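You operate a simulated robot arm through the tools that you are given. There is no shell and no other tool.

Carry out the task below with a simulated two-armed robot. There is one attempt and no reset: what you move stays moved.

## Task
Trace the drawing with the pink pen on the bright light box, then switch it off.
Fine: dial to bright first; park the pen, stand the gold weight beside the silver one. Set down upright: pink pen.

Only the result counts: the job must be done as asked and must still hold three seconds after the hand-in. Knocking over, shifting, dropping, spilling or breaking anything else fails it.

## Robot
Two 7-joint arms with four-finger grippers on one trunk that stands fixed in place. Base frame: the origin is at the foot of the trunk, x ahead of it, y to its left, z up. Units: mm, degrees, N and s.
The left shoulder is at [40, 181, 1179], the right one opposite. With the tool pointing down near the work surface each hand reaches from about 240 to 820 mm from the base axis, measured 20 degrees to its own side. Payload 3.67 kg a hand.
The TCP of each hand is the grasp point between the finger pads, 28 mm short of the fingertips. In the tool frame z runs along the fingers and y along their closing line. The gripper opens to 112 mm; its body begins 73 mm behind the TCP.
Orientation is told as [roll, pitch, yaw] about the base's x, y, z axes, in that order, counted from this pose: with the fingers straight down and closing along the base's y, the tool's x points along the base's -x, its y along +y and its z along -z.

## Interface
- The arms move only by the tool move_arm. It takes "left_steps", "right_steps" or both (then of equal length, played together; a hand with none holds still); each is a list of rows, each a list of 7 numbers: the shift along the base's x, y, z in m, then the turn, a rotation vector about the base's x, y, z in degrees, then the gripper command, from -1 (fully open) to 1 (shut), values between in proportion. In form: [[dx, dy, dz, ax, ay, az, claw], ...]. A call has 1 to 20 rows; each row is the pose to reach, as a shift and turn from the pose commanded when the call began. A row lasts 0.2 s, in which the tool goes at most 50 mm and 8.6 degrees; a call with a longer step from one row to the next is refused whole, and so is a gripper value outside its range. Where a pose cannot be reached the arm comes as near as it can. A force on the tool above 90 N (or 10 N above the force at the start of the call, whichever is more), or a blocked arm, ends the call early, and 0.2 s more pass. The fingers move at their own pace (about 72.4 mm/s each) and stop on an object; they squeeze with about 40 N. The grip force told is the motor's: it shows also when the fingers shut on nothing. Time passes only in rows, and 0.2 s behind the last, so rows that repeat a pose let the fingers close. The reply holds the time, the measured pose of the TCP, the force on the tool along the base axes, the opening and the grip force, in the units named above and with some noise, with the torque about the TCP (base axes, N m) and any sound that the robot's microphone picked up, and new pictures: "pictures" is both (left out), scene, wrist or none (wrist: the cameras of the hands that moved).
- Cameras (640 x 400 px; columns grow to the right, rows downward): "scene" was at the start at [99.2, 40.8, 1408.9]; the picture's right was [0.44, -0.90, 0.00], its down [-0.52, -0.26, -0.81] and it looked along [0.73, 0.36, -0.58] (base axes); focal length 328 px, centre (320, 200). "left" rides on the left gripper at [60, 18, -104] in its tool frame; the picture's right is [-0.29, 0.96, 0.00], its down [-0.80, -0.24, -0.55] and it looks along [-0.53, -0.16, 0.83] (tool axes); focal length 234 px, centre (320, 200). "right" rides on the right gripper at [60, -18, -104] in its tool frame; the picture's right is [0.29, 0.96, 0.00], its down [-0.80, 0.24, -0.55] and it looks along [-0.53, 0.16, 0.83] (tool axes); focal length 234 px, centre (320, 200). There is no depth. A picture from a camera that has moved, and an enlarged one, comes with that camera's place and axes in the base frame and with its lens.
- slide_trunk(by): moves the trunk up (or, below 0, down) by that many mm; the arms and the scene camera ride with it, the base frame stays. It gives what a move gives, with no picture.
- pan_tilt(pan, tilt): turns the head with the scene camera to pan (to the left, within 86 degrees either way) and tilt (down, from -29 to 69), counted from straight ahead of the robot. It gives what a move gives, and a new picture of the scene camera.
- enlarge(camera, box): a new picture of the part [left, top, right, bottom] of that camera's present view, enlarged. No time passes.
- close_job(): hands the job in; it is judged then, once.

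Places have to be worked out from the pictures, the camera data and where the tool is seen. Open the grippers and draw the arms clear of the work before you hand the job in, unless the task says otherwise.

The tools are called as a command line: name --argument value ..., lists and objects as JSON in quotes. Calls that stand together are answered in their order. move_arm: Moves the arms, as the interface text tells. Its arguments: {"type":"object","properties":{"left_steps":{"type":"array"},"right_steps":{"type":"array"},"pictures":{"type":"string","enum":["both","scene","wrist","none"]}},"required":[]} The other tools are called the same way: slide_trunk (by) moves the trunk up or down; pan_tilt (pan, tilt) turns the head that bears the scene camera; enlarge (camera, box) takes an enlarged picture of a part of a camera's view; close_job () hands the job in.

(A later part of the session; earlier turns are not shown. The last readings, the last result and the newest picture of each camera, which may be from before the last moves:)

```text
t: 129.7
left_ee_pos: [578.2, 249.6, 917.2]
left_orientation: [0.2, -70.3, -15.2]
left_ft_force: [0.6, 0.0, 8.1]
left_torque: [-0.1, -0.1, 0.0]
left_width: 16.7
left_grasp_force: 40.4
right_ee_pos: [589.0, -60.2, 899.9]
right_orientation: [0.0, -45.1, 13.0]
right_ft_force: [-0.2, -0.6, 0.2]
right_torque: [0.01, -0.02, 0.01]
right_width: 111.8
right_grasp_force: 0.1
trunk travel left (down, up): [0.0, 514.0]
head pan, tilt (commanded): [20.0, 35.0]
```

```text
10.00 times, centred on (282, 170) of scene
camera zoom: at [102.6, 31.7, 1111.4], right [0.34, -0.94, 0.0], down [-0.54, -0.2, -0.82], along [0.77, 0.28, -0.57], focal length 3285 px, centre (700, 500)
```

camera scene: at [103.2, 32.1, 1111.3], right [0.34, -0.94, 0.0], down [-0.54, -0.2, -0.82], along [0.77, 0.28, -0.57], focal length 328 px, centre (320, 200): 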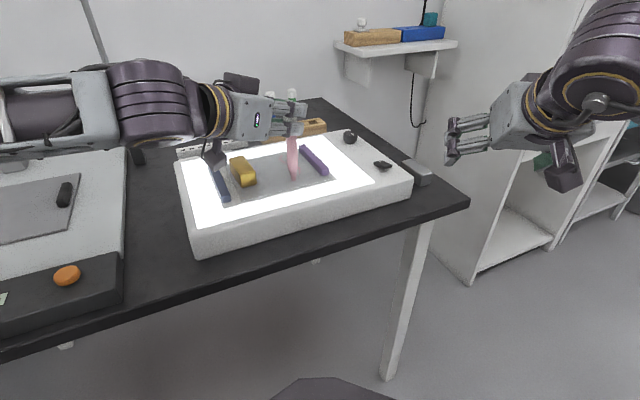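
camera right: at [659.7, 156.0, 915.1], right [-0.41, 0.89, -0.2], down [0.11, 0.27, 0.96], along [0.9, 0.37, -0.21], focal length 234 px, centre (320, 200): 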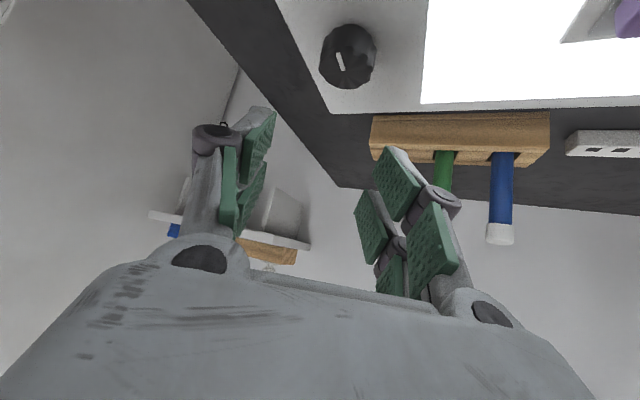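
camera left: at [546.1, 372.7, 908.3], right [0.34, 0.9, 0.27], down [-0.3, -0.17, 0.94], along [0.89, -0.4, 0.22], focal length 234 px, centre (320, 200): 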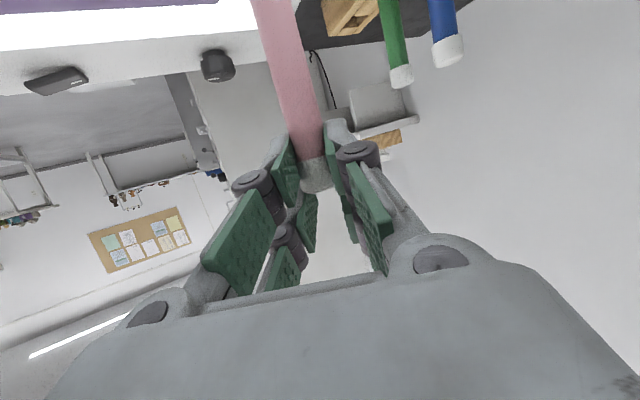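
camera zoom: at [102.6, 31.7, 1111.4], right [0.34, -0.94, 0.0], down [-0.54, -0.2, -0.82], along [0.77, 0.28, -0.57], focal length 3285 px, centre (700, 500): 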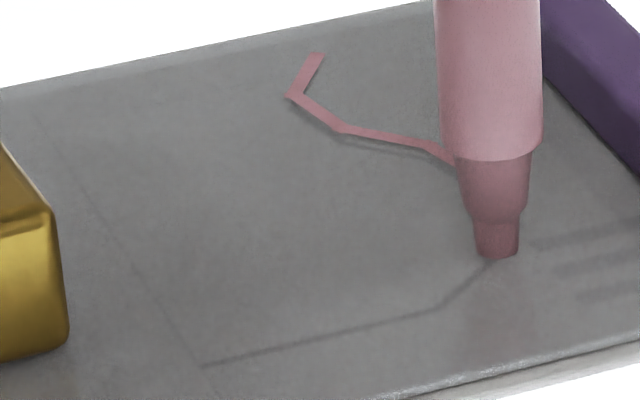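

Contact is back at F with 8 N. I'll trace F to G now.

move_arm --left_steps '[[-0.0044, 0.0004, 0, 0, 0, 0, 1.0], [-0.0087, 0.0008, -0.0002, 0, 0, 0, 1.0], [-0.0131, 0.0012, -0.0004, 0, 0, 0, 1.0], [-0.0174, 0.0016, -0.0006, 0, 0, 0, 1.0], [-0.0218, 0.002, -0.0008, 0, 0, 0, 1.0]]' --pictures "none"

enlarge --camera "scene" --box '[257, 150, 307, 190]'

```text
t: 130.9
left_ee_pos: [556.3, 250.9, 917.4]
left_orientation: [0.3, -70.3, -15.3]
left_ft_force: [4.6, -0.3, 19.3]
left_torque: [-0.11, -0.7, 0.01]
left_width: 16.7
left_grasp_force: 40.1
right_ee_pos: [587.8, -59.6, 899.1]
right_orientation: [0.1, -44.9, 12.9]
right_ft_force: [0.4, -0.4, -0.8]
right_torque: [-0.02, 0.02, 0.02]
right_width: 112.2
right_grasp_force: 0.0
trunk travel left (down, up): [0.0, 514.0]
head pan, tilt (commanded): [20.0, 35.0]
```

```text
10.00 times, centred on (282, 170) of scene
camera zoom: at [102.3, 31.4, 1111.4], right [0.34, -0.94, 0.0], down [-0.54, -0.2, -0.82], along [0.77, 0.28, -0.57], focal length 3285 px, centre (700, 500)
```

zoom: 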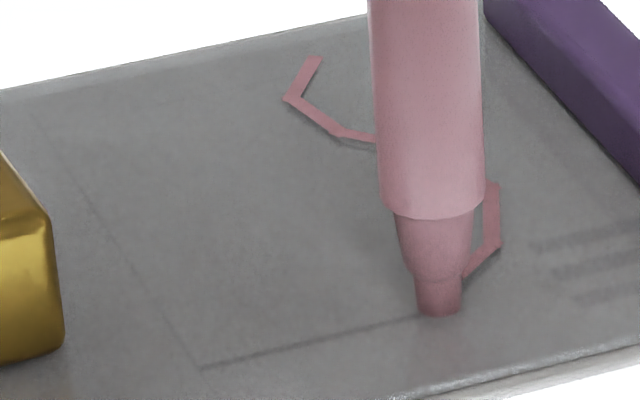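

F to G is inked, but the force is 19 N. I'll lift by 2 mm and trace the first half of G to J.

move_arm --left_steps '[[-0.0005, 0.0005, 0.001, 0, 0, 0, 1.0], [-0.0033, 0.003, 0.002, 0, 0, 0, 1.0], [-0.0066, 0.0061, 0.002, 0, 0, 0, 1.0], [-0.01, 0.0092, 0.002, 0, 0, 0, 1.0], [-0.0134, 0.0123, 0.002, 0, 0, 0, 1.0], [-0.0167, 0.0153, 0.002, 0, 0, 0, 1.0]]' --pictures "none"

enlarge --camera "scene" --box '[257, 150, 307, 190]'

```text
t: 132.3
left_ee_pos: [540.1, 267.8, 916.9]
left_orientation: [0.0, -70.1, -15.2]
left_ft_force: [2.1, -1.6, 8.4]
left_torque: [-0.21, -0.23, 0.0]
left_width: 16.6
left_grasp_force: 40.2
right_ee_pos: [587.3, -59.6, 897.6]
right_orientation: [0.1, -45.0, 13.0]
right_ft_force: [0.8, -0.5, 1.0]
right_torque: [-0.02, -0.02, -0.03]
right_width: 112.3
right_grasp_force: 0.1
trunk travel left (down, up): [0.0, 514.0]
head pan, tilt (commanded): [20.0, 35.0]
```

```text
10.00 times, centred on (282, 170) of scene
camera zoom: at [102.7, 31.7, 1111.3], right [0.34, -0.94, 0.0], down [-0.54, -0.2, -0.82], along [0.77, 0.28, -0.57], focal length 3285 px, centre (700, 500)
```

zoom: 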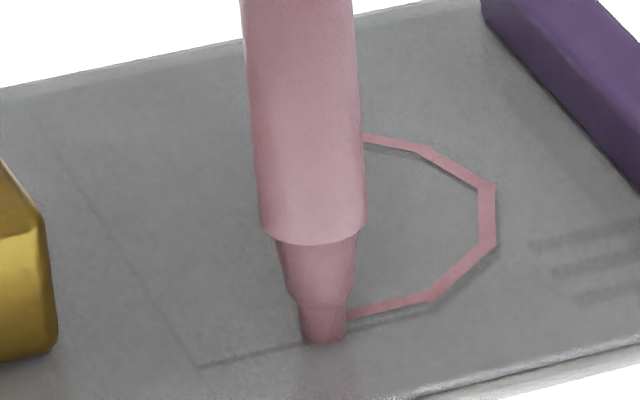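

The ink on G–J appears a few millimetres farther from the robot than the grey line. Before continuing I'll zoom in closely on the tip, the ink and the grey line to measure the offset.

enlarge --camera "scene" --box '[270, 170, 300, 190]'

enlarge --camera "scene" --box '[280, 155, 310, 180]'

```text
16.00 times, centred on (285, 180) of scene
camera zoom: at [102.7, 31.7, 1111.3], right [0.34, -0.94, 0.0], down [-0.54, -0.2, -0.82], along [0.77, 0.28, -0.57], focal length 5256 px, centre (880, 520)
```

zoom: 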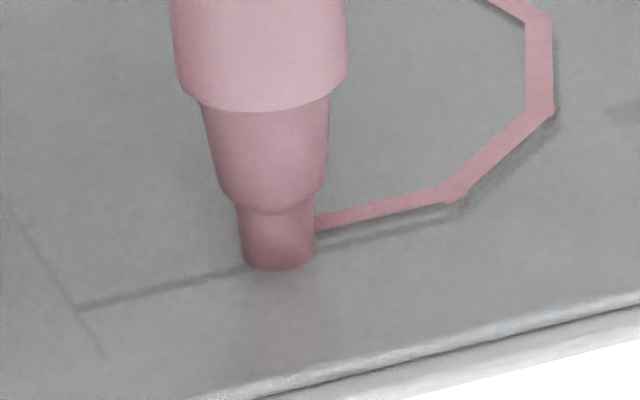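

```text
16.00 times, centred on (295, 168) of scene
camera zoom: at [102.7, 31.7, 1111.3], right [0.34, -0.94, 0.0], down [-0.54, -0.2, -0.82], along [0.77, 0.28, -0.57], focal length 5256 px, centre (720, 720)
```

zoom: 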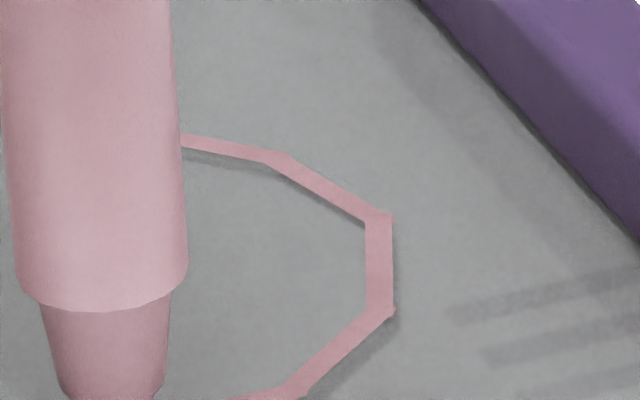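

The ink seems displaced from the nib's base either in height (parallax through the sheet) or in depth. A second viewpoint will settle it, so I'll see what the right wrist camera shows.

move_arm --right_steps '[[0, 0, 0.005, 0, 0, 8, -1], [0, 0, 0.01, 0, 0, 16, -1], [0, 0, 0.01, 0, 0, 24, -1], [0, 0, 0.01, 0, 0, 32, -1], [0, 0, 0.01, 0, 0, 36, -1]]' --pictures "wrist"

```text
t: 133.5
left_ee_pos: [540.5, 269.0, 918.1]
left_orientation: [0.1, -70.2, -15.0]
left_ft_force: [-0.9, -0.8, 5.5]
left_torque: [-0.09, 0.01, -0.03]
left_width: 16.6
left_grasp_force: 40.2
right_ee_pos: [588.0, -58.7, 908.8]
right_orientation: [0.1, -45.1, 49.2]
right_ft_force: [-0.2, -0.9, -0.2]
right_torque: [-0.01, -0.01, 0.0]
right_width: 111.9
right_grasp_force: 0.1
trunk travel left (down, up): [0.0, 514.0]
head pan, tilt (commanded): [20.0, 35.0]
camera right: at [526.2, -159.2, 939.1], right [-0.86, 0.47, -0.2], down [-0.07, 0.29, 0.96], along [0.51, 0.83, -0.21], focal length 234 px, centre (320, 200)
```

right: 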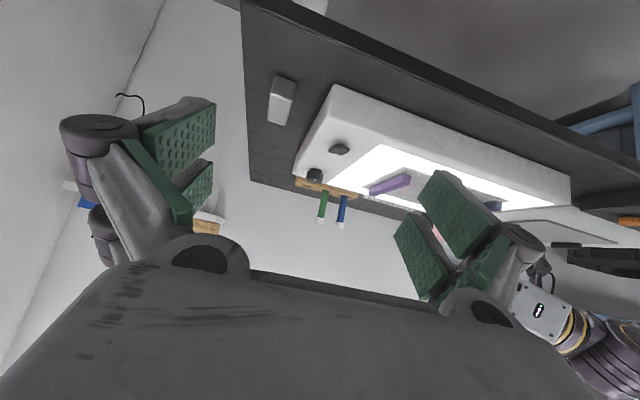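

The right hand's own finger hides the pen. I'll close the right gripper to open up that view.

move_arm --right_steps '[[0, 0, 0, 0, 0, 0, 0.0], [0, 0, 0, 0, 0, 0, 1.0], [0, 0, 0, 0, 0, 0, 1.0], [0, 0, 0, 0, 0, 0, 1.0]]' --pictures "wrist"

enlarge --camera "right" --box '[360, 160, 480, 235]'

enlarge --camera "right" --box '[410, 175, 450, 205]'

```text
t: 134.5
left_ee_pos: [541.3, 268.8, 917.5]
left_orientation: [0.0, -70.1, -15.0]
left_ft_force: [-0.3, 0.2, 3.3]
left_torque: [-0.02, -0.01, 0.0]
left_width: 16.8
left_grasp_force: 40.3
right_ee_pos: [588.9, -59.8, 906.9]
right_orientation: [0.0, -44.9, 49.0]
right_ft_force: [0.5, -1.0, -0.2]
right_torque: [0.01, 0.01, 0.03]
right_width: 0.0
right_grasp_force: 19.6
trunk travel left (down, up): [0.0, 514.0]
head pan, tilt (commanded): [20.0, 35.0]
camera right: at [526.3, -159.0, 938.8], right [-0.86, 0.47, -0.2], down [-0.07, 0.29, 0.96], along [0.51, 0.83, -0.21], focal length 234 px, centre (320, 200)
```

right: 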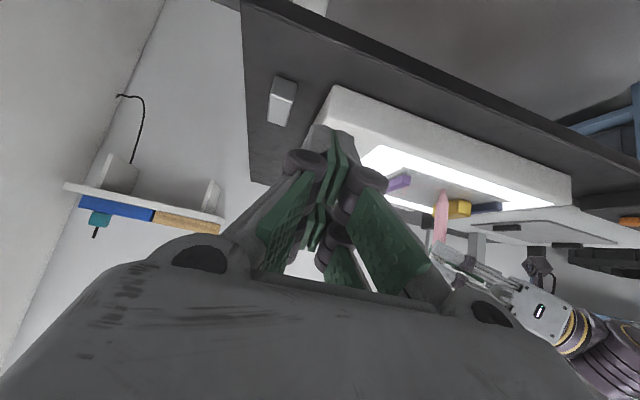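

```text
5.33 times, centred on (420, 198) of right
camera zoom: at [526.3, -159.0, 938.8], right [-0.86, 0.47, -0.2], down [-0.07, 0.29, 0.96], along [0.51, 0.83, -0.21], focal length 1249 px, centre (-213, 213)
```

zoom: 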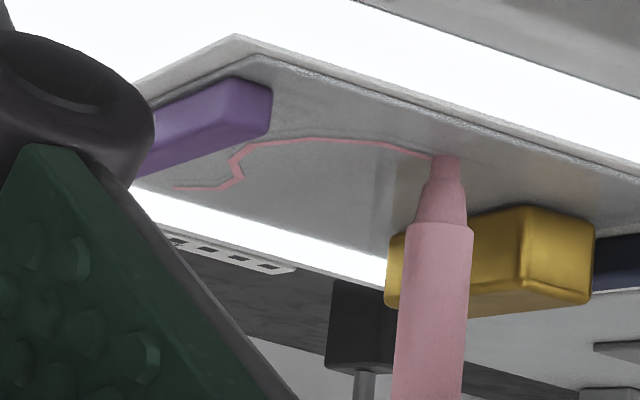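

```text
13.33 times, centred on (430, 190) of right
camera zoom: at [526.3, -159.0, 938.8], right [-0.86, 0.47, -0.2], down [-0.07, 0.29, 0.96], along [0.51, 0.83, -0.21], focal length 3122 px, centre (-1147, 333)
```

zoom: 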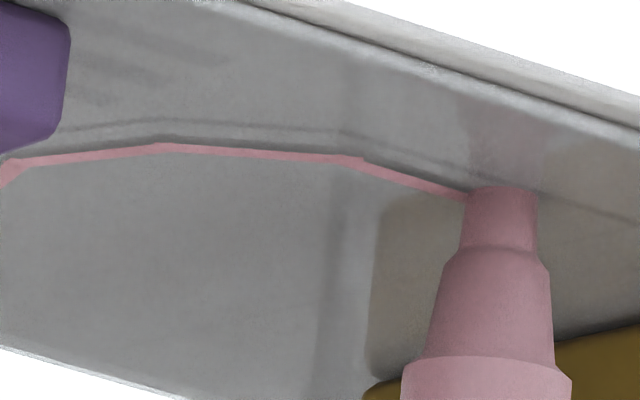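

Both views agree that the ink simply lies about 2.8 mm above the printed line in height (on top of the tracing sheet) and directly over it horizontally, so the tracing is accurate. I'll finish G to J: the remaining shift is (−16.8, +16).

move_arm --left_steps '[[-0.0005, 0.0005, -0.0007, 0, 0, 0, 1.0], [-0.0034, 0.0032, -0.0007, 0, 0, 0, 1.0], [-0.0067, 0.0064, -0.0007, 0, 0, 0, 1.0], [-0.0101, 0.0096, -0.0007, 0, 0, 0, 1.0], [-0.0134, 0.0128, -0.0007, 0, 0, 0, 1.0], [-0.0168, 0.016, -0.0007, 0, 0, 0, 1.0], [-0.0168, 0.016, -0.0007, 0, 0, 0, 1.0]]' --pictures "scene"

enlarge --camera "scene" --box '[255, 150, 310, 195]'

enlarge --camera "right" --box '[360, 160, 480, 235]'

```text
t: 136.1
left_ee_pos: [522.9, 279.1, 921.7]
left_orientation: [14.1, -68.2, -27.6]
left_ft_force: [-0.4, -0.6, 0.3]
left_torque: [-0.03, 0.05, -0.01]
left_width: 16.5
left_grasp_force: 40.1
right_ee_pos: [587.0, -67.7, 909.2]
right_orientation: [0.4, -45.4, 48.6]
right_ft_force: [0.5, -0.3, 1.0]
right_torque: [0.01, -0.02, 0.02]
right_width: 0.0
right_grasp_force: 35.4
trunk travel left (down, up): [0.0, 514.0]
head pan, tilt (commanded): [20.0, 35.0]
camera scene: at [102.6, 24.5, 1112.3], right [0.34, -0.94, -0.01], down [-0.54, -0.19, -0.82], along [0.77, 0.28, -0.57], focal length 328 px, centre (320, 200)
```

scene: 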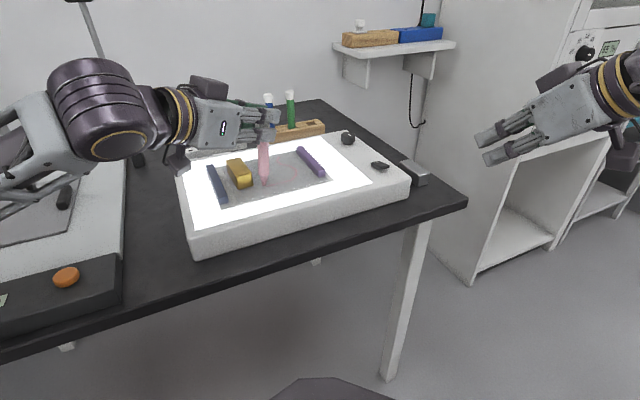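

```text
8.89 times, centred on (282, 172) of scene
camera zoom: at [102.6, 24.5, 1112.3], right [0.34, -0.94, -0.01], down [-0.54, -0.19, -0.82], along [0.77, 0.28, -0.57], focal length 2920 px, centre (653, 444)
```

zoom: 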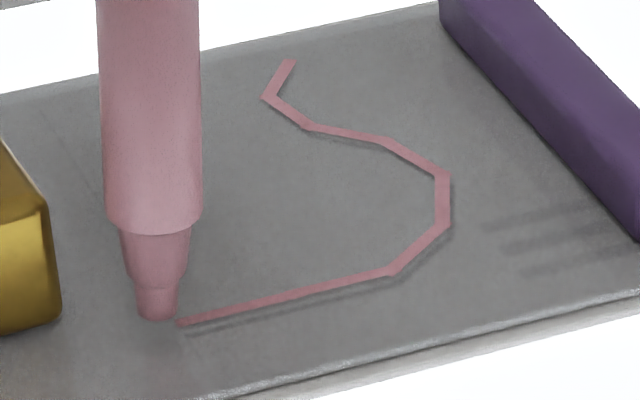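

```text
5.33 times, centred on (420, 198) of right
camera zoom: at [525.8, -167.1, 938.4], right [-0.86, 0.48, -0.2], down [-0.07, 0.28, 0.96], along [0.51, 0.83, -0.21], focal length 1249 px, centre (-213, 213)
```

zoom: 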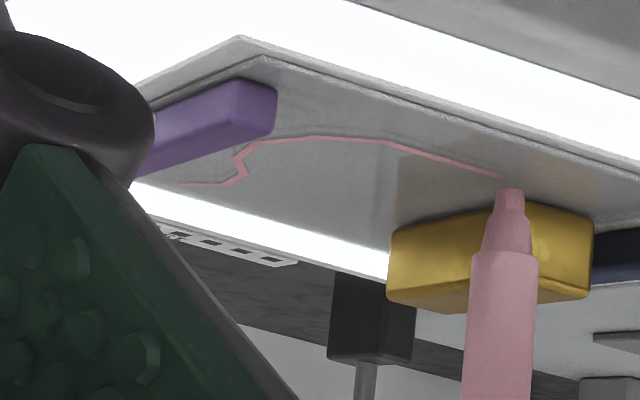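

Something is off: the left hand's orientation jumped, the pen lifted, and the trunk is being pushed about 8 mm sideways. I'll look at the left arm for a collision before doing anything else.

pan_tilt --pan 60 --tilt 45

```text
t: 137.2
left_ee_pos: [523.4, 279.1, 922.4]
left_orientation: [15.1, -67.9, -28.2]
left_ft_force: [0.3, 0.2, -0.5]
left_torque: [0.0, -0.02, 0.0]
left_width: 16.6
left_grasp_force: 40.1
right_ee_pos: [588.1, -66.9, 908.5]
right_orientation: [0.5, -45.4, 48.7]
right_ft_force: [0.8, 0.2, 0.3]
right_torque: [0.03, 0.01, 0.02]
right_width: 0.0
right_grasp_force: 35.6
trunk travel left (down, up): [0.0, 514.0]
head pan, tilt (commanded): [60.0, 45.0]
camera scene: at [61.1, 63.5, 1097.5], right [0.87, -0.5, 0.0], down [-0.35, -0.61, -0.71], along [0.35, 0.62, -0.7], focal length 328 px, centre (320, 200)
```

scene: 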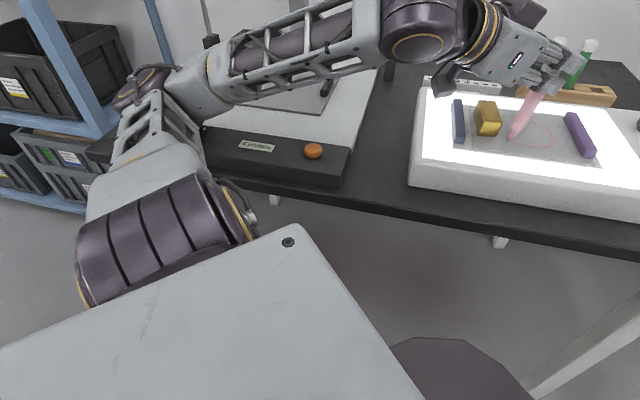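

The left elbow at about (88, 578, 873) is right at the scanner's front upper edge (top about z 820), so it's very likely pressing on it. I'll raise the trunk to lift the elbow straight off.

slide_trunk --by 40

pan_tilt --pan 62 --tilt 50

```text
t: 138.0
left_ee_pos: [522.3, 282.1, 954.9]
left_orientation: [1.2, -70.0, -16.1]
left_ft_force: [0.1, -1.4, -0.4]
left_torque: [0.01, 0.01, -0.04]
left_width: 16.4
left_grasp_force: 39.7
right_ee_pos: [587.3, -62.0, 946.8]
right_orientation: [0.2, -45.2, 48.9]
right_ft_force: [0.8, 0.1, -0.9]
right_torque: [0.01, 0.04, -0.01]
right_width: 0.0
right_grasp_force: 36.0
trunk travel left (down, up): [-40.0, 474.0]
head pan, tilt (commanded): [60.0, 45.0]
```

```text
t: 138.7
left_ee_pos: [523.5, 279.2, 955.4]
left_orientation: [0.6, -70.0, -15.5]
left_ft_force: [1.4, -0.3, -0.8]
left_torque: [-0.03, -0.04, 0.01]
left_width: 16.5
left_grasp_force: 40.1
right_ee_pos: [587.9, -61.8, 947.4]
right_orientation: [0.2, -45.2, 48.9]
right_ft_force: [0.2, -0.1, -0.5]
right_torque: [0.02, 0.03, 0.03]
right_width: 0.0
right_grasp_force: 35.7
trunk travel left (down, up): [-40.0, 474.0]
head pan, tilt (commanded): [62.0, 50.0]
camera scene: at [55.3, 65.6, 1128.0], right [0.88, -0.47, 0.0], down [-0.36, -0.67, -0.65], along [0.3, 0.57, -0.76], focal length 328 px, centre (320, 200)
```

scene: 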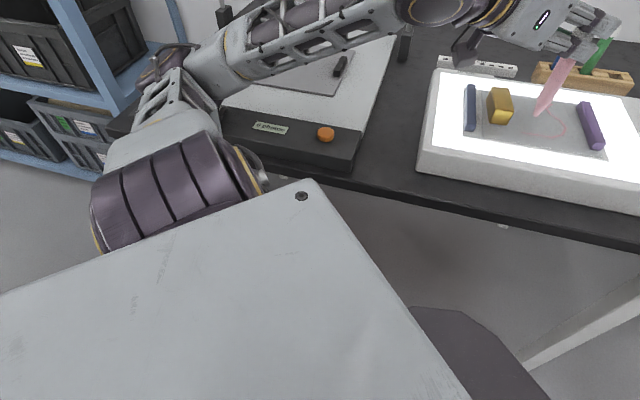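

The orientation is back to normal, so the contact is almost gone. I'll raise another 60 mm to be clear.

slide_trunk --by 60

pan_tilt --pan 60 --tilt 20

enlarge --camera "scene" --box '[150, 180, 420, 400]'

```text
t: 139.7
left_ee_pos: [523.5, 283.1, 1012.4]
left_orientation: [0.0, -70.2, -15.0]
left_ft_force: [0.3, -0.3, -0.4]
left_torque: [0.01, -0.01, -0.01]
left_width: 16.5
left_grasp_force: 40.4
right_ee_pos: [589.4, -59.1, 1006.4]
right_orientation: [0.1, -45.0, 48.9]
right_ft_force: [0.4, -0.4, 0.1]
right_torque: [0.05, -0.01, 0.01]
right_width: 0.0
right_grasp_force: 35.3
trunk travel left (down, up): [-100.0, 414.0]
head pan, tilt (commanded): [62.0, 50.0]
```

```text
t: 140.6
left_ee_pos: [523.1, 283.0, 1013.7]
left_orientation: [-0.1, -70.1, -15.1]
left_ft_force: [-0.2, 0.8, 0.0]
left_torque: [0.01, -0.02, -0.03]
left_width: 16.4
left_grasp_force: 40.2
right_ee_pos: [588.7, -59.3, 1006.4]
right_orientation: [0.0, -45.1, 48.9]
right_ft_force: [0.1, -0.3, 0.5]
right_torque: [-0.01, 0.0, -0.03]
right_width: 0.0
right_grasp_force: 35.2
trunk travel left (down, up): [-100.0, 414.0]
head pan, tilt (commanded): [60.0, 20.0]
camera scene: at [67.1, 82.6, 1233.4], right [0.87, -0.5, 0.0], down [-0.17, -0.3, -0.94], along [0.47, 0.81, -0.34], focal length 328 px, centre (320, 200)
```

scene: 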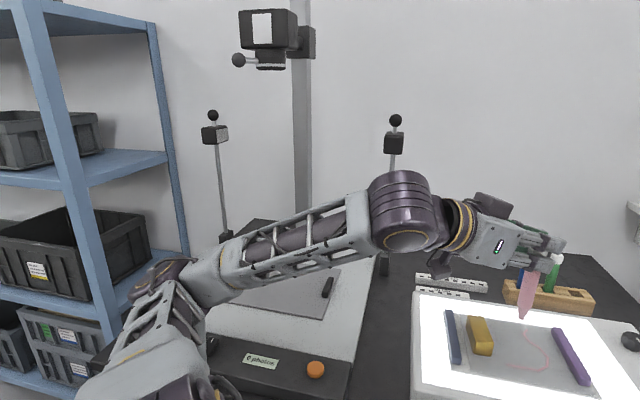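

```text
1.82 times, centred on (285, 290) of scene
camera zoom: at [67.1, 82.6, 1233.4], right [0.87, -0.5, 0.0], down [-0.17, -0.3, -0.94], along [0.47, 0.81, -0.34], focal length 597 px, centre (384, 36)
```

zoom: 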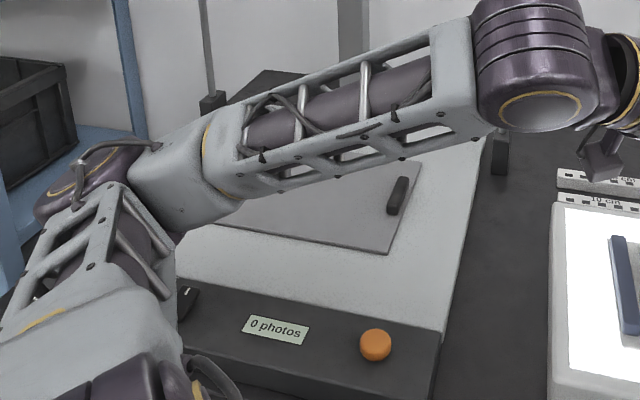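

The arm is free again and the readings are normal. I'll raise the trunk back to its starting height and repeat my very first left-looking view, to check the scanner hasn't moved.

slide_trunk --by 200

pan_tilt --pan 60 --tilt 20

enlarge --camera "scene" --box '[180, 280, 400, 400]'

```text
t: 142.8
left_ee_pos: [524.3, 283.0, 1214.6]
left_orientation: [-0.2, -70.0, -15.0]
left_ft_force: [-0.1, 0.9, 0.2]
left_torque: [-0.01, 0.0, -0.06]
left_width: 16.5
left_grasp_force: 39.9
right_ee_pos: [587.7, -59.5, 1207.5]
right_orientation: [0.1, -45.1, 49.0]
right_ft_force: [0.6, -0.2, -0.2]
right_torque: [0.03, -0.02, 0.02]
right_width: 0.0
right_grasp_force: 35.7
trunk travel left (down, up): [-300.0, 214.0]
head pan, tilt (commanded): [60.0, 20.0]
```

```text
t: 143.4
left_ee_pos: [523.7, 282.1, 1214.7]
left_orientation: [0.0, -70.0, -15.0]
left_ft_force: [0.1, 0.3, -0.4]
left_torque: [0.02, -0.03, 0.04]
left_width: 16.6
left_grasp_force: 40.4
right_ee_pos: [588.9, -60.1, 1205.9]
right_orientation: [0.0, -45.0, 48.9]
right_ft_force: [-0.7, -1.0, -0.4]
right_torque: [-0.01, -0.01, 0.02]
right_width: 0.0
right_grasp_force: 35.3
trunk travel left (down, up): [-300.0, 214.0]
head pan, tilt (commanded): [60.0, 20.0]
camera scene: at [67.2, 82.6, 1433.8], right [0.87, -0.5, 0.0], down [-0.17, -0.3, -0.94], along [0.47, 0.81, -0.34], focal length 328 px, centre (320, 200)
```

scene: 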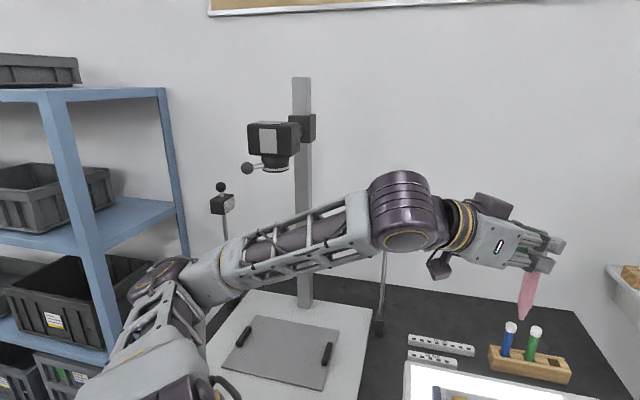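

```text
2.91 times, centred on (290, 340) of scene
camera zoom: at [67.2, 82.6, 1433.8], right [0.87, -0.5, 0.0], down [-0.17, -0.3, -0.94], along [0.47, 0.81, -0.34], focal length 956 px, centre (407, -207)
```

zoom: 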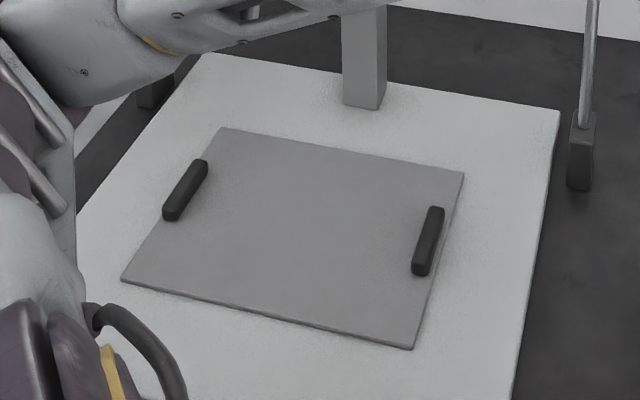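

The scanner, plate, lamp base and rulers are exactly where they were in the first view, so nothing was displaced. Now I'll check the tracing from this higher viewpoint.

pan_tilt --pan 24 --tilt 48

enlarge --camera "scene" --box '[240, 150, 350, 230]'

```text
t: 144.4
left_ee_pos: [523.7, 282.1, 1213.8]
left_orientation: [-0.1, -70.0, -14.9]
left_ft_force: [-0.2, 0.8, 0.0]
left_torque: [0.03, 0.01, -0.01]
left_width: 16.6
left_grasp_force: 39.9
right_ee_pos: [588.3, -58.7, 1205.6]
right_orientation: [0.0, -45.0, 48.8]
right_ft_force: [-0.6, -0.4, -0.2]
right_torque: [0.01, -0.02, -0.02]
right_width: 0.0
right_grasp_force: 35.7
trunk travel left (down, up): [-300.0, 214.0]
head pan, tilt (commanded): [24.0, 48.0]
camera scene: at [92.6, 34.1, 1391.0], right [0.41, -0.91, 0.0], down [-0.68, -0.3, -0.67], along [0.61, 0.27, -0.74], focal length 328 px, centre (320, 200)
```

scene: 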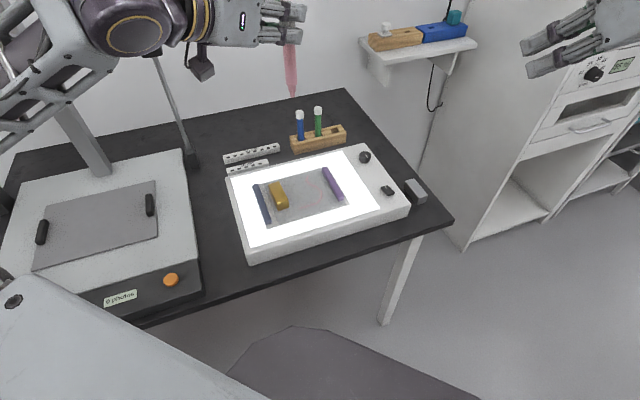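

```text
5.00 times, centred on (295, 190) of scene
camera zoom: at [92.6, 34.1, 1391.0], right [0.41, -0.91, 0.0], down [-0.68, -0.3, -0.67], along [0.61, 0.27, -0.74], focal length 1642 px, centre (445, 250)
```

zoom: 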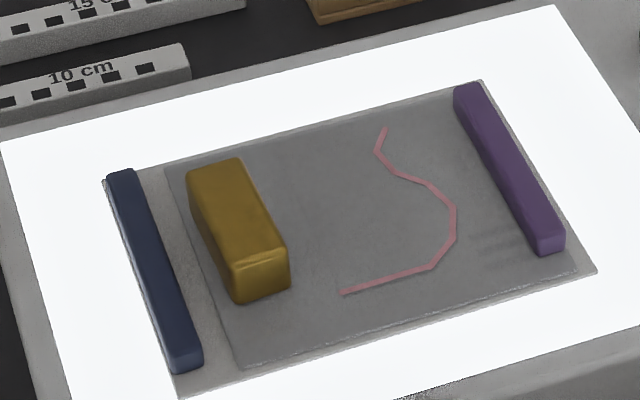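

The trace is clean and continuous. I'll zoom closer to check its base end J and any remaining uncovered printed line.

enlarge --camera "scene" --box '[290, 185, 325, 215]'

enlarge --camera "scene" --box '[305, 165, 345, 195]'

enlarge --camera "scene" --box '[275, 168, 320, 205]'

```text
13.33 times, centred on (308, 200) of scene
camera zoom: at [92.6, 34.1, 1391.0], right [0.41, -0.91, 0.0], down [-0.68, -0.3, -0.67], along [0.61, 0.27, -0.74], focal length 4380 px, centre (487, 200)
```

zoom: 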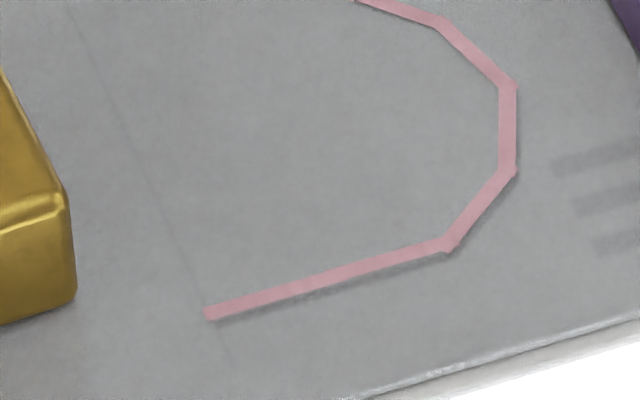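

```text
13.33 times, centred on (325, 180) of scene
camera zoom: at [92.6, 34.1, 1391.0], right [0.41, -0.91, 0.0], down [-0.68, -0.3, -0.67], along [0.61, 0.27, -0.74], focal length 4380 px, centre (253, 467)
```

zoom: 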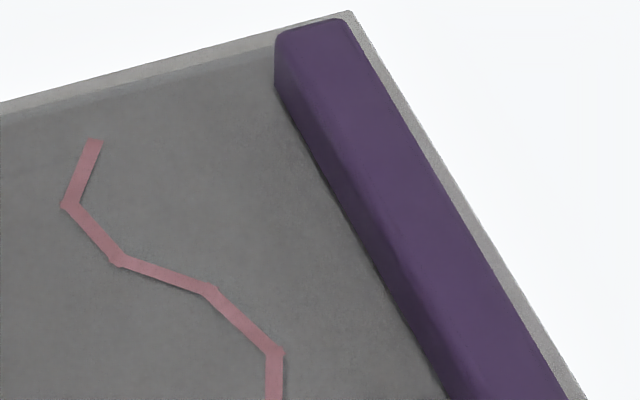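

```text
10.81 times, centred on (298, 186) of scene
camera zoom: at [92.6, 34.1, 1391.0], right [0.41, -0.91, 0.0], down [-0.68, -0.3, -0.67], along [0.61, 0.27, -0.74], focal length 3551 px, centre (563, 346)
```

zoom: 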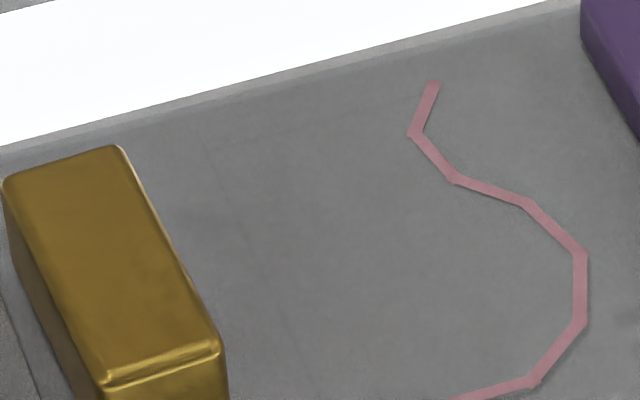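

The pink ink covers the whole profile from rim to base centre. Next I'll move the left hand (with the pen) out over the rack side, high up, which also keeps its elbow raised, and then lower the trunk by 230 mm for the right hand to reach the switch.

move_arm --left_steps '[[0.03, 0.005, 0.02, 0, 0, 5, 1.0], [0.065, 0.01, 0.04, 0, 0, 10, 1.0], [0.105, 0.016, 0.055, 0, 0, 15, 1.0], [0.145, 0.022, 0.065, 0, 0, 20, 1.0], [0.185, 0.028, 0.07, 0, 0, 25, 1.0], [0.225, 0.035, 0.075, 0, 0, 30, 1.0], [0.266, 0.043, 0.076, 0, 0, 32, 1.0]]' --pictures "none"

slide_trunk --by -230

pan_tilt --pan 20 --tilt 35

```text
t: 146.0
left_ee_pos: [792.1, 325.0, 1292.3]
left_orientation: [0.1, -70.0, 16.9]
left_ft_force: [-0.6, 1.1, -0.3]
left_torque: [-0.02, -0.02, 0.03]
left_width: 16.5
left_grasp_force: 39.7
right_ee_pos: [589.9, -59.2, 1205.9]
right_orientation: [0.2, -44.9, 48.9]
right_ft_force: [0.9, 0.5, 0.3]
right_torque: [0.05, -0.01, 0.05]
right_width: 0.0
right_grasp_force: 35.2
trunk travel left (down, up): [-300.0, 214.0]
head pan, tilt (commanded): [24.0, 48.0]
```

```text
t: 148.4
left_ee_pos: [790.7, 323.9, 1061.3]
left_orientation: [-0.1, -70.1, 17.0]
left_ft_force: [-0.5, 0.4, 0.0]
left_torque: [-0.01, 0.01, 0.0]
left_width: 16.6
left_grasp_force: 40.6
right_ee_pos: [589.3, -59.4, 975.9]
right_orientation: [0.0, -45.1, 48.8]
right_ft_force: [1.1, -0.2, 0.5]
right_torque: [-0.01, 0.02, -0.02]
right_width: 0.0
right_grasp_force: 35.7
trunk travel left (down, up): [-70.0, 444.0]
head pan, tilt (commanded): [24.0, 48.0]
```

```text
t: 149.2
left_ee_pos: [791.5, 324.5, 1061.8]
left_orientation: [-0.1, -70.0, 17.0]
left_ft_force: [-0.3, -0.2, -0.4]
left_torque: [0.02, -0.01, -0.01]
left_width: 16.7
left_grasp_force: 39.4
right_ee_pos: [588.9, -58.6, 975.5]
right_orientation: [0.1, -45.1, 49.0]
right_ft_force: [0.3, 0.9, -0.8]
right_torque: [0.01, 0.02, -0.02]
right_width: 0.2
right_grasp_force: 35.0
trunk travel left (down, up): [-70.0, 444.0]
head pan, tilt (commanded): [20.0, 35.0]
camera scene: at [103.4, 32.0, 1179.3], right [0.34, -0.94, 0.0], down [-0.54, -0.2, -0.82], along [0.77, 0.28, -0.57], focal length 328 px, centre (320, 200)
```

scene: 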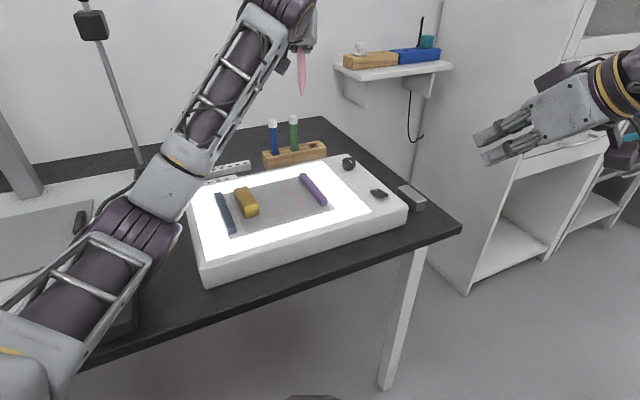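

The left arm has taken a different posture, with its elbow low between the scanner and the light box. I won't lower further; first I'll look closely at the elbow's clearance.

pan_tilt --pan 50 --tilt 50

enlarge --camera "scene" --box '[150, 60, 450, 260]'

```text
t: 150.1
left_ee_pos: [790.1, 323.8, 1061.5]
left_orientation: [-0.2, -70.0, 17.0]
left_ft_force: [-0.1, 0.1, 0.3]
left_torque: [0.02, 0.04, 0.02]
left_width: 16.4
left_grasp_force: 40.3
right_ee_pos: [588.6, -58.2, 976.1]
right_orientation: [0.1, -45.0, 48.9]
right_ft_force: [-0.2, 0.3, 0.3]
right_torque: [0.01, 0.0, 0.03]
right_width: 0.0
right_grasp_force: 35.5
trunk travel left (down, up): [-70.0, 444.0]
head pan, tilt (commanded): [50.0, 50.0]
camera scene: at [70.2, 60.9, 1157.6], right [0.77, -0.64, 0.0], down [-0.49, -0.59, -0.64], along [0.41, 0.49, -0.77], focal length 328 px, centre (320, 200)
```

scene: 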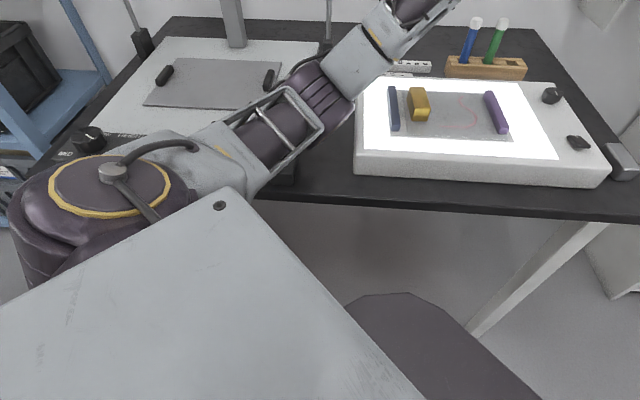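

```text
2.00 times, centred on (300, 160) of scene
camera zoom: at [70.2, 60.9, 1157.6], right [0.77, -0.64, 0.0], down [-0.49, -0.59, -0.64], along [0.41, 0.49, -0.77], focal length 657 px, centre (360, 280)
```

zoom: 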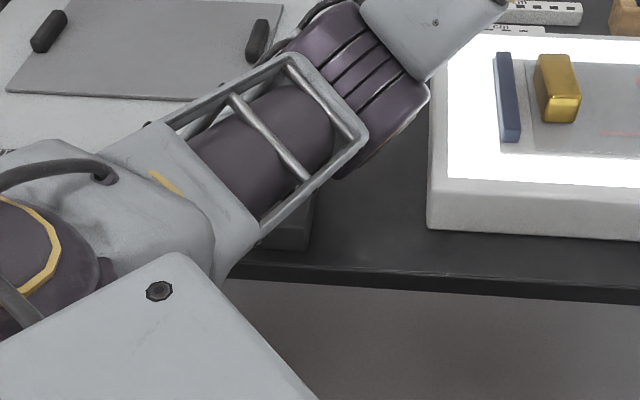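

The elbow centre is near (357, 409, 850), too low for comfort. I'll raise the trunk back to the starting height and bring the left arm through its starting pose to restore the elbow-up posture.

slide_trunk --by 230

move_arm --left_steps '[[-0.035, 0.015, -0.01, 0, 0, -3, 1.0], [-0.075, 0.035, -0.02, 0, 0, -6, 1.0], [-0.115, 0.055, -0.035, 0, 0, -9, 1.0], [-0.155, 0.08, -0.05, 0, 0, -12, 1.0], [-0.19, 0.105, -0.07, 0, 0, -14, 1.0], [-0.22, 0.13, -0.09, 0, 0, -17, 1.0], [-0.245, 0.15, -0.115, 0, 0, -17, 1.0], [-0.27, 0.163, -0.14, 0, 0, -17, 1.0], [-0.272, 0.163, -0.16, 0, 0, -17, 1.0]]' --pictures "none"

pan_tilt --pan 55 --tilt 25

```text
t: 152.6
left_ee_pos: [791.6, 324.5, 1292.8]
left_orientation: [0.1, -70.2, 17.0]
left_ft_force: [-0.1, -0.3, -0.9]
left_torque: [-0.02, 0.01, 0.02]
left_width: 16.5
left_grasp_force: 40.2
right_ee_pos: [588.3, -58.5, 1206.9]
right_orientation: [0.1, -45.0, 49.0]
right_ft_force: [0.0, -0.5, -0.4]
right_torque: [0.02, 0.01, -0.02]
right_width: 0.0
right_grasp_force: 35.3
trunk travel left (down, up): [-300.0, 214.0]
head pan, tilt (commanded): [50.0, 50.0]
```

```text
t: 154.6
left_ee_pos: [519.8, 489.4, 1131.7]
left_orientation: [0.0, -70.1, 0.0]
left_ft_force: [-0.4, 0.1, -0.3]
left_torque: [-0.01, 0.01, -0.01]
left_width: 16.6
left_grasp_force: 40.0
right_ee_pos: [590.7, -58.5, 1207.1]
right_orientation: [0.2, -45.0, 48.9]
right_ft_force: [-0.2, 0.9, 0.0]
right_torque: [-0.03, -0.02, 0.01]
right_width: 0.0
right_grasp_force: 36.1
trunk travel left (down, up): [-300.0, 214.0]
head pan, tilt (commanded): [50.0, 50.0]
```

```text
t: 155.4
left_ee_pos: [518.1, 489.1, 1132.0]
left_orientation: [-0.1, -70.0, 0.1]
left_ft_force: [-0.2, 0.1, -0.3]
left_torque: [-0.03, 0.0, 0.0]
left_width: 16.6
left_grasp_force: 40.6
right_ee_pos: [587.7, -59.6, 1206.0]
right_orientation: [0.1, -45.0, 48.9]
right_ft_force: [0.4, 0.5, 0.7]
right_torque: [-0.03, -0.02, -0.01]
right_width: 0.1
right_grasp_force: 35.5
trunk travel left (down, up): [-300.0, 214.0]
head pan, tilt (commanded): [55.0, 25.0]
camera scene: at [73.4, 77.4, 1425.7], right [0.82, -0.57, 0.0], down [-0.24, -0.35, -0.91], along [0.52, 0.74, -0.42], focal length 328 px, centre (320, 200)
```

scene: 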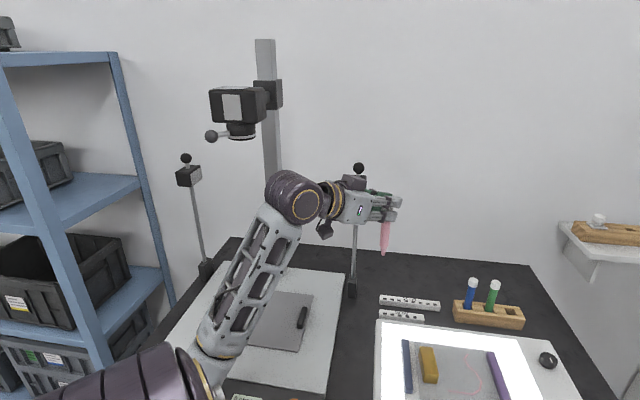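

The elbow is now hanging low (about (69, 513, 955)): the arm's redundancy drifts with the path. I'll retrace my path in reverse, high up at this trunk height, to recover the elbow-up posture.

move_arm --left_steps '[[0.002, 0.0, 0.02, 0, 0, 0, 1.0], [0.027, -0.013, 0.045, 0, 0, 0, 1.0], [0.052, -0.033, 0.07, 0, 0, 0, 1.0], [0.082, -0.058, 0.09, 0, 0, 3, 1.0], [0.117, -0.083, 0.11, 0, 0, 5, 1.0], [0.157, -0.108, 0.125, 0, 0, 8, 1.0], [0.197, -0.128, 0.14, 0, 0, 11, 1.0], [0.237, -0.148, 0.15, 0, 0, 14, 1.0], [0.272, -0.163, 0.16, 0, 0, 17, 1.0]]' --pictures "none"

move_arm --left_steps '[[-0.04, -0.008, -0.001, 0, 0, -2, 1.0], [-0.08, -0.015, -0.006, 0, 0, -7, 1.0], [-0.12, -0.021, -0.011, 0, 0, -12, 1.0], [-0.16, -0.027, -0.021, 0, 0, -17, 1.0], [-0.2, -0.033, -0.036, 0, 0, -22, 1.0], [-0.235, -0.038, -0.056, 0, 0, -27, 1.0], [-0.266, -0.043, -0.076, 0, 0, -32, 1.0]]' --pictures "none"

move_arm --left_steps '[[0.02, -0.005, 0.003, 0, 0, 0, 1.0], [0.035, -0.015, 0.003, 0, 0, 0, 1.0], [0.06, -0.02, 0.003, 0, 0, 0, 1.0], [0.085, 0.0, 0.003, 0, 0, 0, 1.0], [0.1, 0.03, 0.003, 0, 0, 0, 1.0], [0.132, 0.041, 0.015, 0, 0, 0, 1.0]]' --pictures "scene"

```text
t: 157.4
left_ee_pos: [792.3, 321.6, 1294.7]
left_orientation: [0.3, -70.1, 16.7]
left_ft_force: [1.3, -0.6, -0.8]
left_torque: [0.01, 0.02, 0.03]
left_width: 16.9
left_grasp_force: 39.6
right_ee_pos: [588.9, -60.1, 1206.3]
right_orientation: [0.3, -45.0, 49.0]
right_ft_force: [1.2, -0.7, 0.0]
right_torque: [0.04, 0.02, 0.02]
right_width: 0.0
right_grasp_force: 35.3
trunk travel left (down, up): [-300.0, 214.0]
head pan, tilt (commanded): [55.0, 25.0]
```

```text
t: 159.1
left_ee_pos: [521.7, 282.0, 1215.9]
left_orientation: [-0.2, -70.1, -15.0]
left_ft_force: [-0.7, -0.1, -0.7]
left_torque: [0.01, 0.01, 0.0]
left_width: 17.0
left_grasp_force: 39.8
right_ee_pos: [587.8, -58.9, 1207.4]
right_orientation: [0.1, -45.0, 49.1]
right_ft_force: [-0.2, 0.2, -0.6]
right_torque: [0.02, -0.01, 0.02]
right_width: 0.0
right_grasp_force: 35.7
trunk travel left (down, up): [-300.0, 214.0]
head pan, tilt (commanded): [55.0, 25.0]
```

```text
t: 160.4
left_ee_pos: [656.8, 323.0, 1229.1]
left_orientation: [-0.1, -70.0, -14.9]
left_ft_force: [0.3, -0.2, -1.3]
left_torque: [0.01, -0.02, 0.01]
left_width: 16.3
left_grasp_force: 40.1
right_ee_pos: [590.2, -60.0, 1205.8]
right_orientation: [0.0, -45.1, 48.8]
right_ft_force: [-0.3, -0.1, -0.3]
right_torque: [0.02, 0.03, 0.01]
right_width: 0.0
right_grasp_force: 35.9
trunk travel left (down, up): [-300.0, 214.0]
head pan, tilt (commanded): [55.0, 25.0]
camera scene: at [75.1, 76.8, 1425.7], right [0.82, -0.57, 0.0], down [-0.24, -0.35, -0.91], along [0.52, 0.74, -0.42], focal length 328 px, centre (320, 200)
```

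scene: 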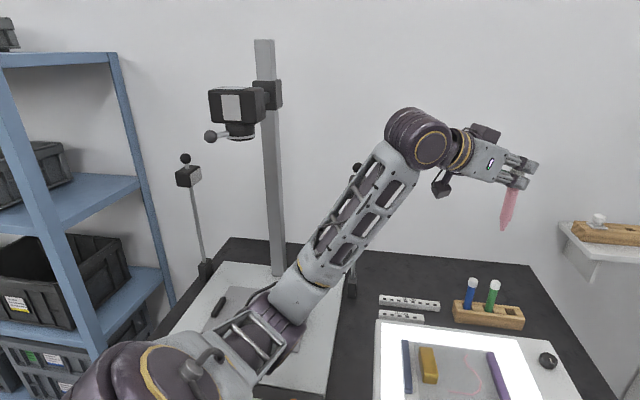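

The elbow is still low at about (256, 469, 1011). I'll try to swing it up: with the arm extended high above everything, I'll roll the hand about its forward axis, which should turn the whole arm plane, and look at the elbow again.

move_arm --left_steps '[[0.04, 0, 0.012, 0, 0, 4, 1.0], [0.08, 0, 0.025, 0, 0, 8, 1.0], [0.12, 0, 0.038, 0, 0, 12, 1.0], [0.15, 0, 0.05, 0, 0, 15, 1.0]]' --pictures "none"

move_arm --left_steps '[[0, 0, 0, 8, 0, 0, 1.0], [0, 0, 0, 16, 0, 0, 1.0], [0, 0, 0, 24, 0, 0, 1.0], [0, 0, 0, 32, 0, 0, 1.0], [0, 0, 0, 40, 0, 0, 1.0], [0, 0, 0, 48, 0, 0, 1.0], [0, 0, 0, 56, 0, 0, 1.0], [0, 0, 0, 64, 0, 0, 1.0]]' --pictures "scene"

```text
t: 161.4
left_ee_pos: [808.6, 321.1, 1281.5]
left_orientation: [0.2, -69.9, -0.2]
left_ft_force: [-0.3, -0.6, -0.4]
left_torque: [-0.02, 0.0, -0.01]
left_width: 17.2
left_grasp_force: 40.0
right_ee_pos: [590.3, -60.1, 1205.8]
right_orientation: [0.1, -45.0, 48.9]
right_ft_force: [-0.4, 0.4, 0.3]
right_torque: [0.05, -0.03, 0.02]
right_width: 0.0
right_grasp_force: 35.6
trunk travel left (down, up): [-300.0, 214.0]
head pan, tilt (commanded): [55.0, 25.0]
```

```text
t: 163.2
left_ee_pos: [807.6, 322.9, 1281.7]
left_orientation: [80.4, -24.2, -68.0]
left_ft_force: [-0.1, 0.4, -1.0]
left_torque: [-0.01, -0.01, 0.01]
left_width: 16.8
left_grasp_force: 40.2
right_ee_pos: [588.6, -58.5, 1206.3]
right_orientation: [0.0, -45.0, 48.9]
right_ft_force: [0.1, 0.3, -0.8]
right_torque: [0.02, 0.04, 0.0]
right_width: 0.1
right_grasp_force: 35.8
trunk travel left (down, up): [-300.0, 214.0]
head pan, tilt (commanded): [55.0, 25.0]
camera scene: at [73.5, 77.6, 1425.7], right [0.82, -0.57, 0.0], down [-0.24, -0.35, -0.91], along [0.52, 0.74, -0.42], focal length 328 px, centre (320, 200)
```

scene: 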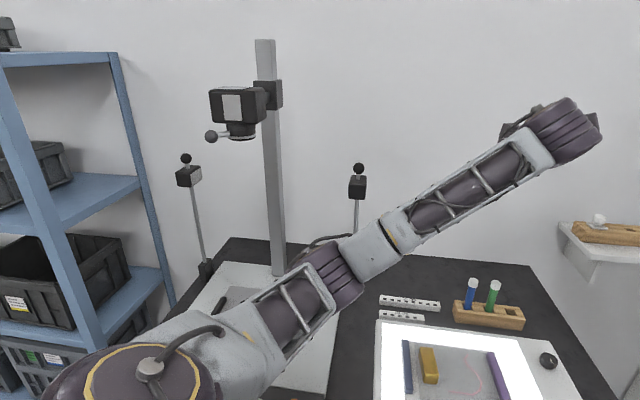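

The roll brought the arm nearly straight with the elbow higher. I'll now bring the hand back to a bent pose with this orientation, then undo the roll there and check the elbow.

move_arm --left_steps '[[-0.04, 0.01, 0, 0, 0, 0, 1.0], [-0.08, 0.02, 0, 0, 0, 0, 1.0], [-0.12, 0.03, 0, 0, 0, 0, 1.0], [-0.16, 0.045, -0.005, 0, 0, 0, 1.0], [-0.2, 0.06, -0.01, 0, 0, 0, 1.0], [-0.235, 0.08, -0.015, 0, 0, 0, 1.0]]' --pictures "scene"

move_arm --left_steps '[[0, 0, 0, -8, 0, 0, 1.0], [0, 0, 0, -16, 0, 0, 1.0], [0, 0, 0, -24, 0, 0, 1.0], [0, 0, 0, -32, 0, 0, 1.0], [0, 0, 0, -40, 0, 0, 1.0], [0, 0, 0, -48, 0, 0, 1.0], [0, 0, 0, -56, 0, 0, 1.0], [0, 0, 0, -64, 0, 0, 1.0]]' --pictures "scene"

```text
t: 164.7
left_ee_pos: [572.2, 401.9, 1265.7]
left_orientation: [80.6, -24.4, -68.1]
left_ft_force: [-0.4, 1.1, -0.7]
left_torque: [-0.01, 0.01, -0.06]
left_width: 16.6
left_grasp_force: 40.5
right_ee_pos: [587.2, -59.4, 1208.4]
right_orientation: [-0.2, -45.0, 49.1]
right_ft_force: [0.1, 0.2, 0.0]
right_torque: [0.01, -0.02, 0.0]
right_width: 0.0
right_grasp_force: 35.9
trunk travel left (down, up): [-300.0, 214.0]
head pan, tilt (commanded): [55.0, 25.0]
camera scene: at [71.8, 78.5, 1425.8], right [0.82, -0.57, 0.0], down [-0.24, -0.35, -0.91], along [0.52, 0.74, -0.42], focal length 328 px, centre (320, 200)
```

scene: 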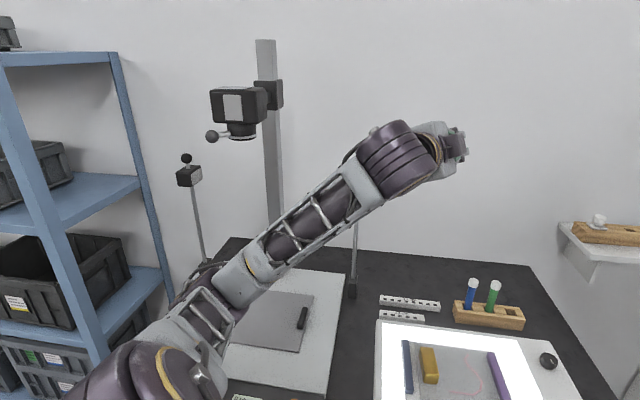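

```text
t: 166.4
left_ee_pos: [573.5, 402.8, 1265.5]
left_orientation: [-0.4, -70.0, 0.2]
left_ft_force: [-0.3, -0.7, 0.0]
left_torque: [-0.02, 0.04, 0.01]
left_width: 16.8
left_grasp_force: 39.7
right_ee_pos: [589.2, -59.4, 1206.4]
right_orientation: [0.0, -45.0, 48.9]
right_ft_force: [0.6, 0.1, 0.5]
right_torque: [-0.02, -0.01, -0.02]
right_width: 0.1
right_grasp_force: 35.5
trunk travel left (down, up): [-300.0, 214.0]
head pan, tilt (commanded): [55.0, 25.0]
camera scene: at [73.7, 77.4, 1425.7], right [0.82, -0.57, 0.0], down [-0.24, -0.35, -0.91], along [0.52, 0.74, -0.42], focal length 328 px, centre (320, 200)
```

scene: 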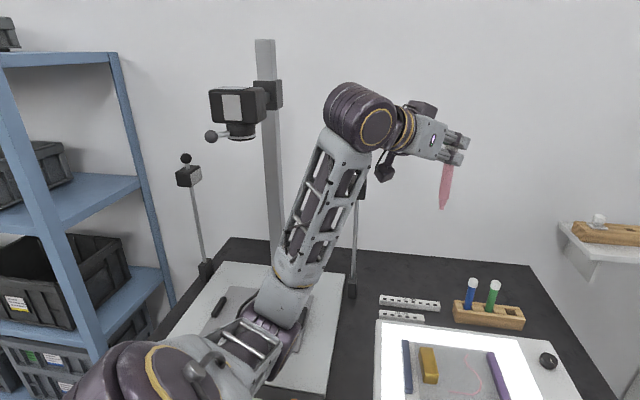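

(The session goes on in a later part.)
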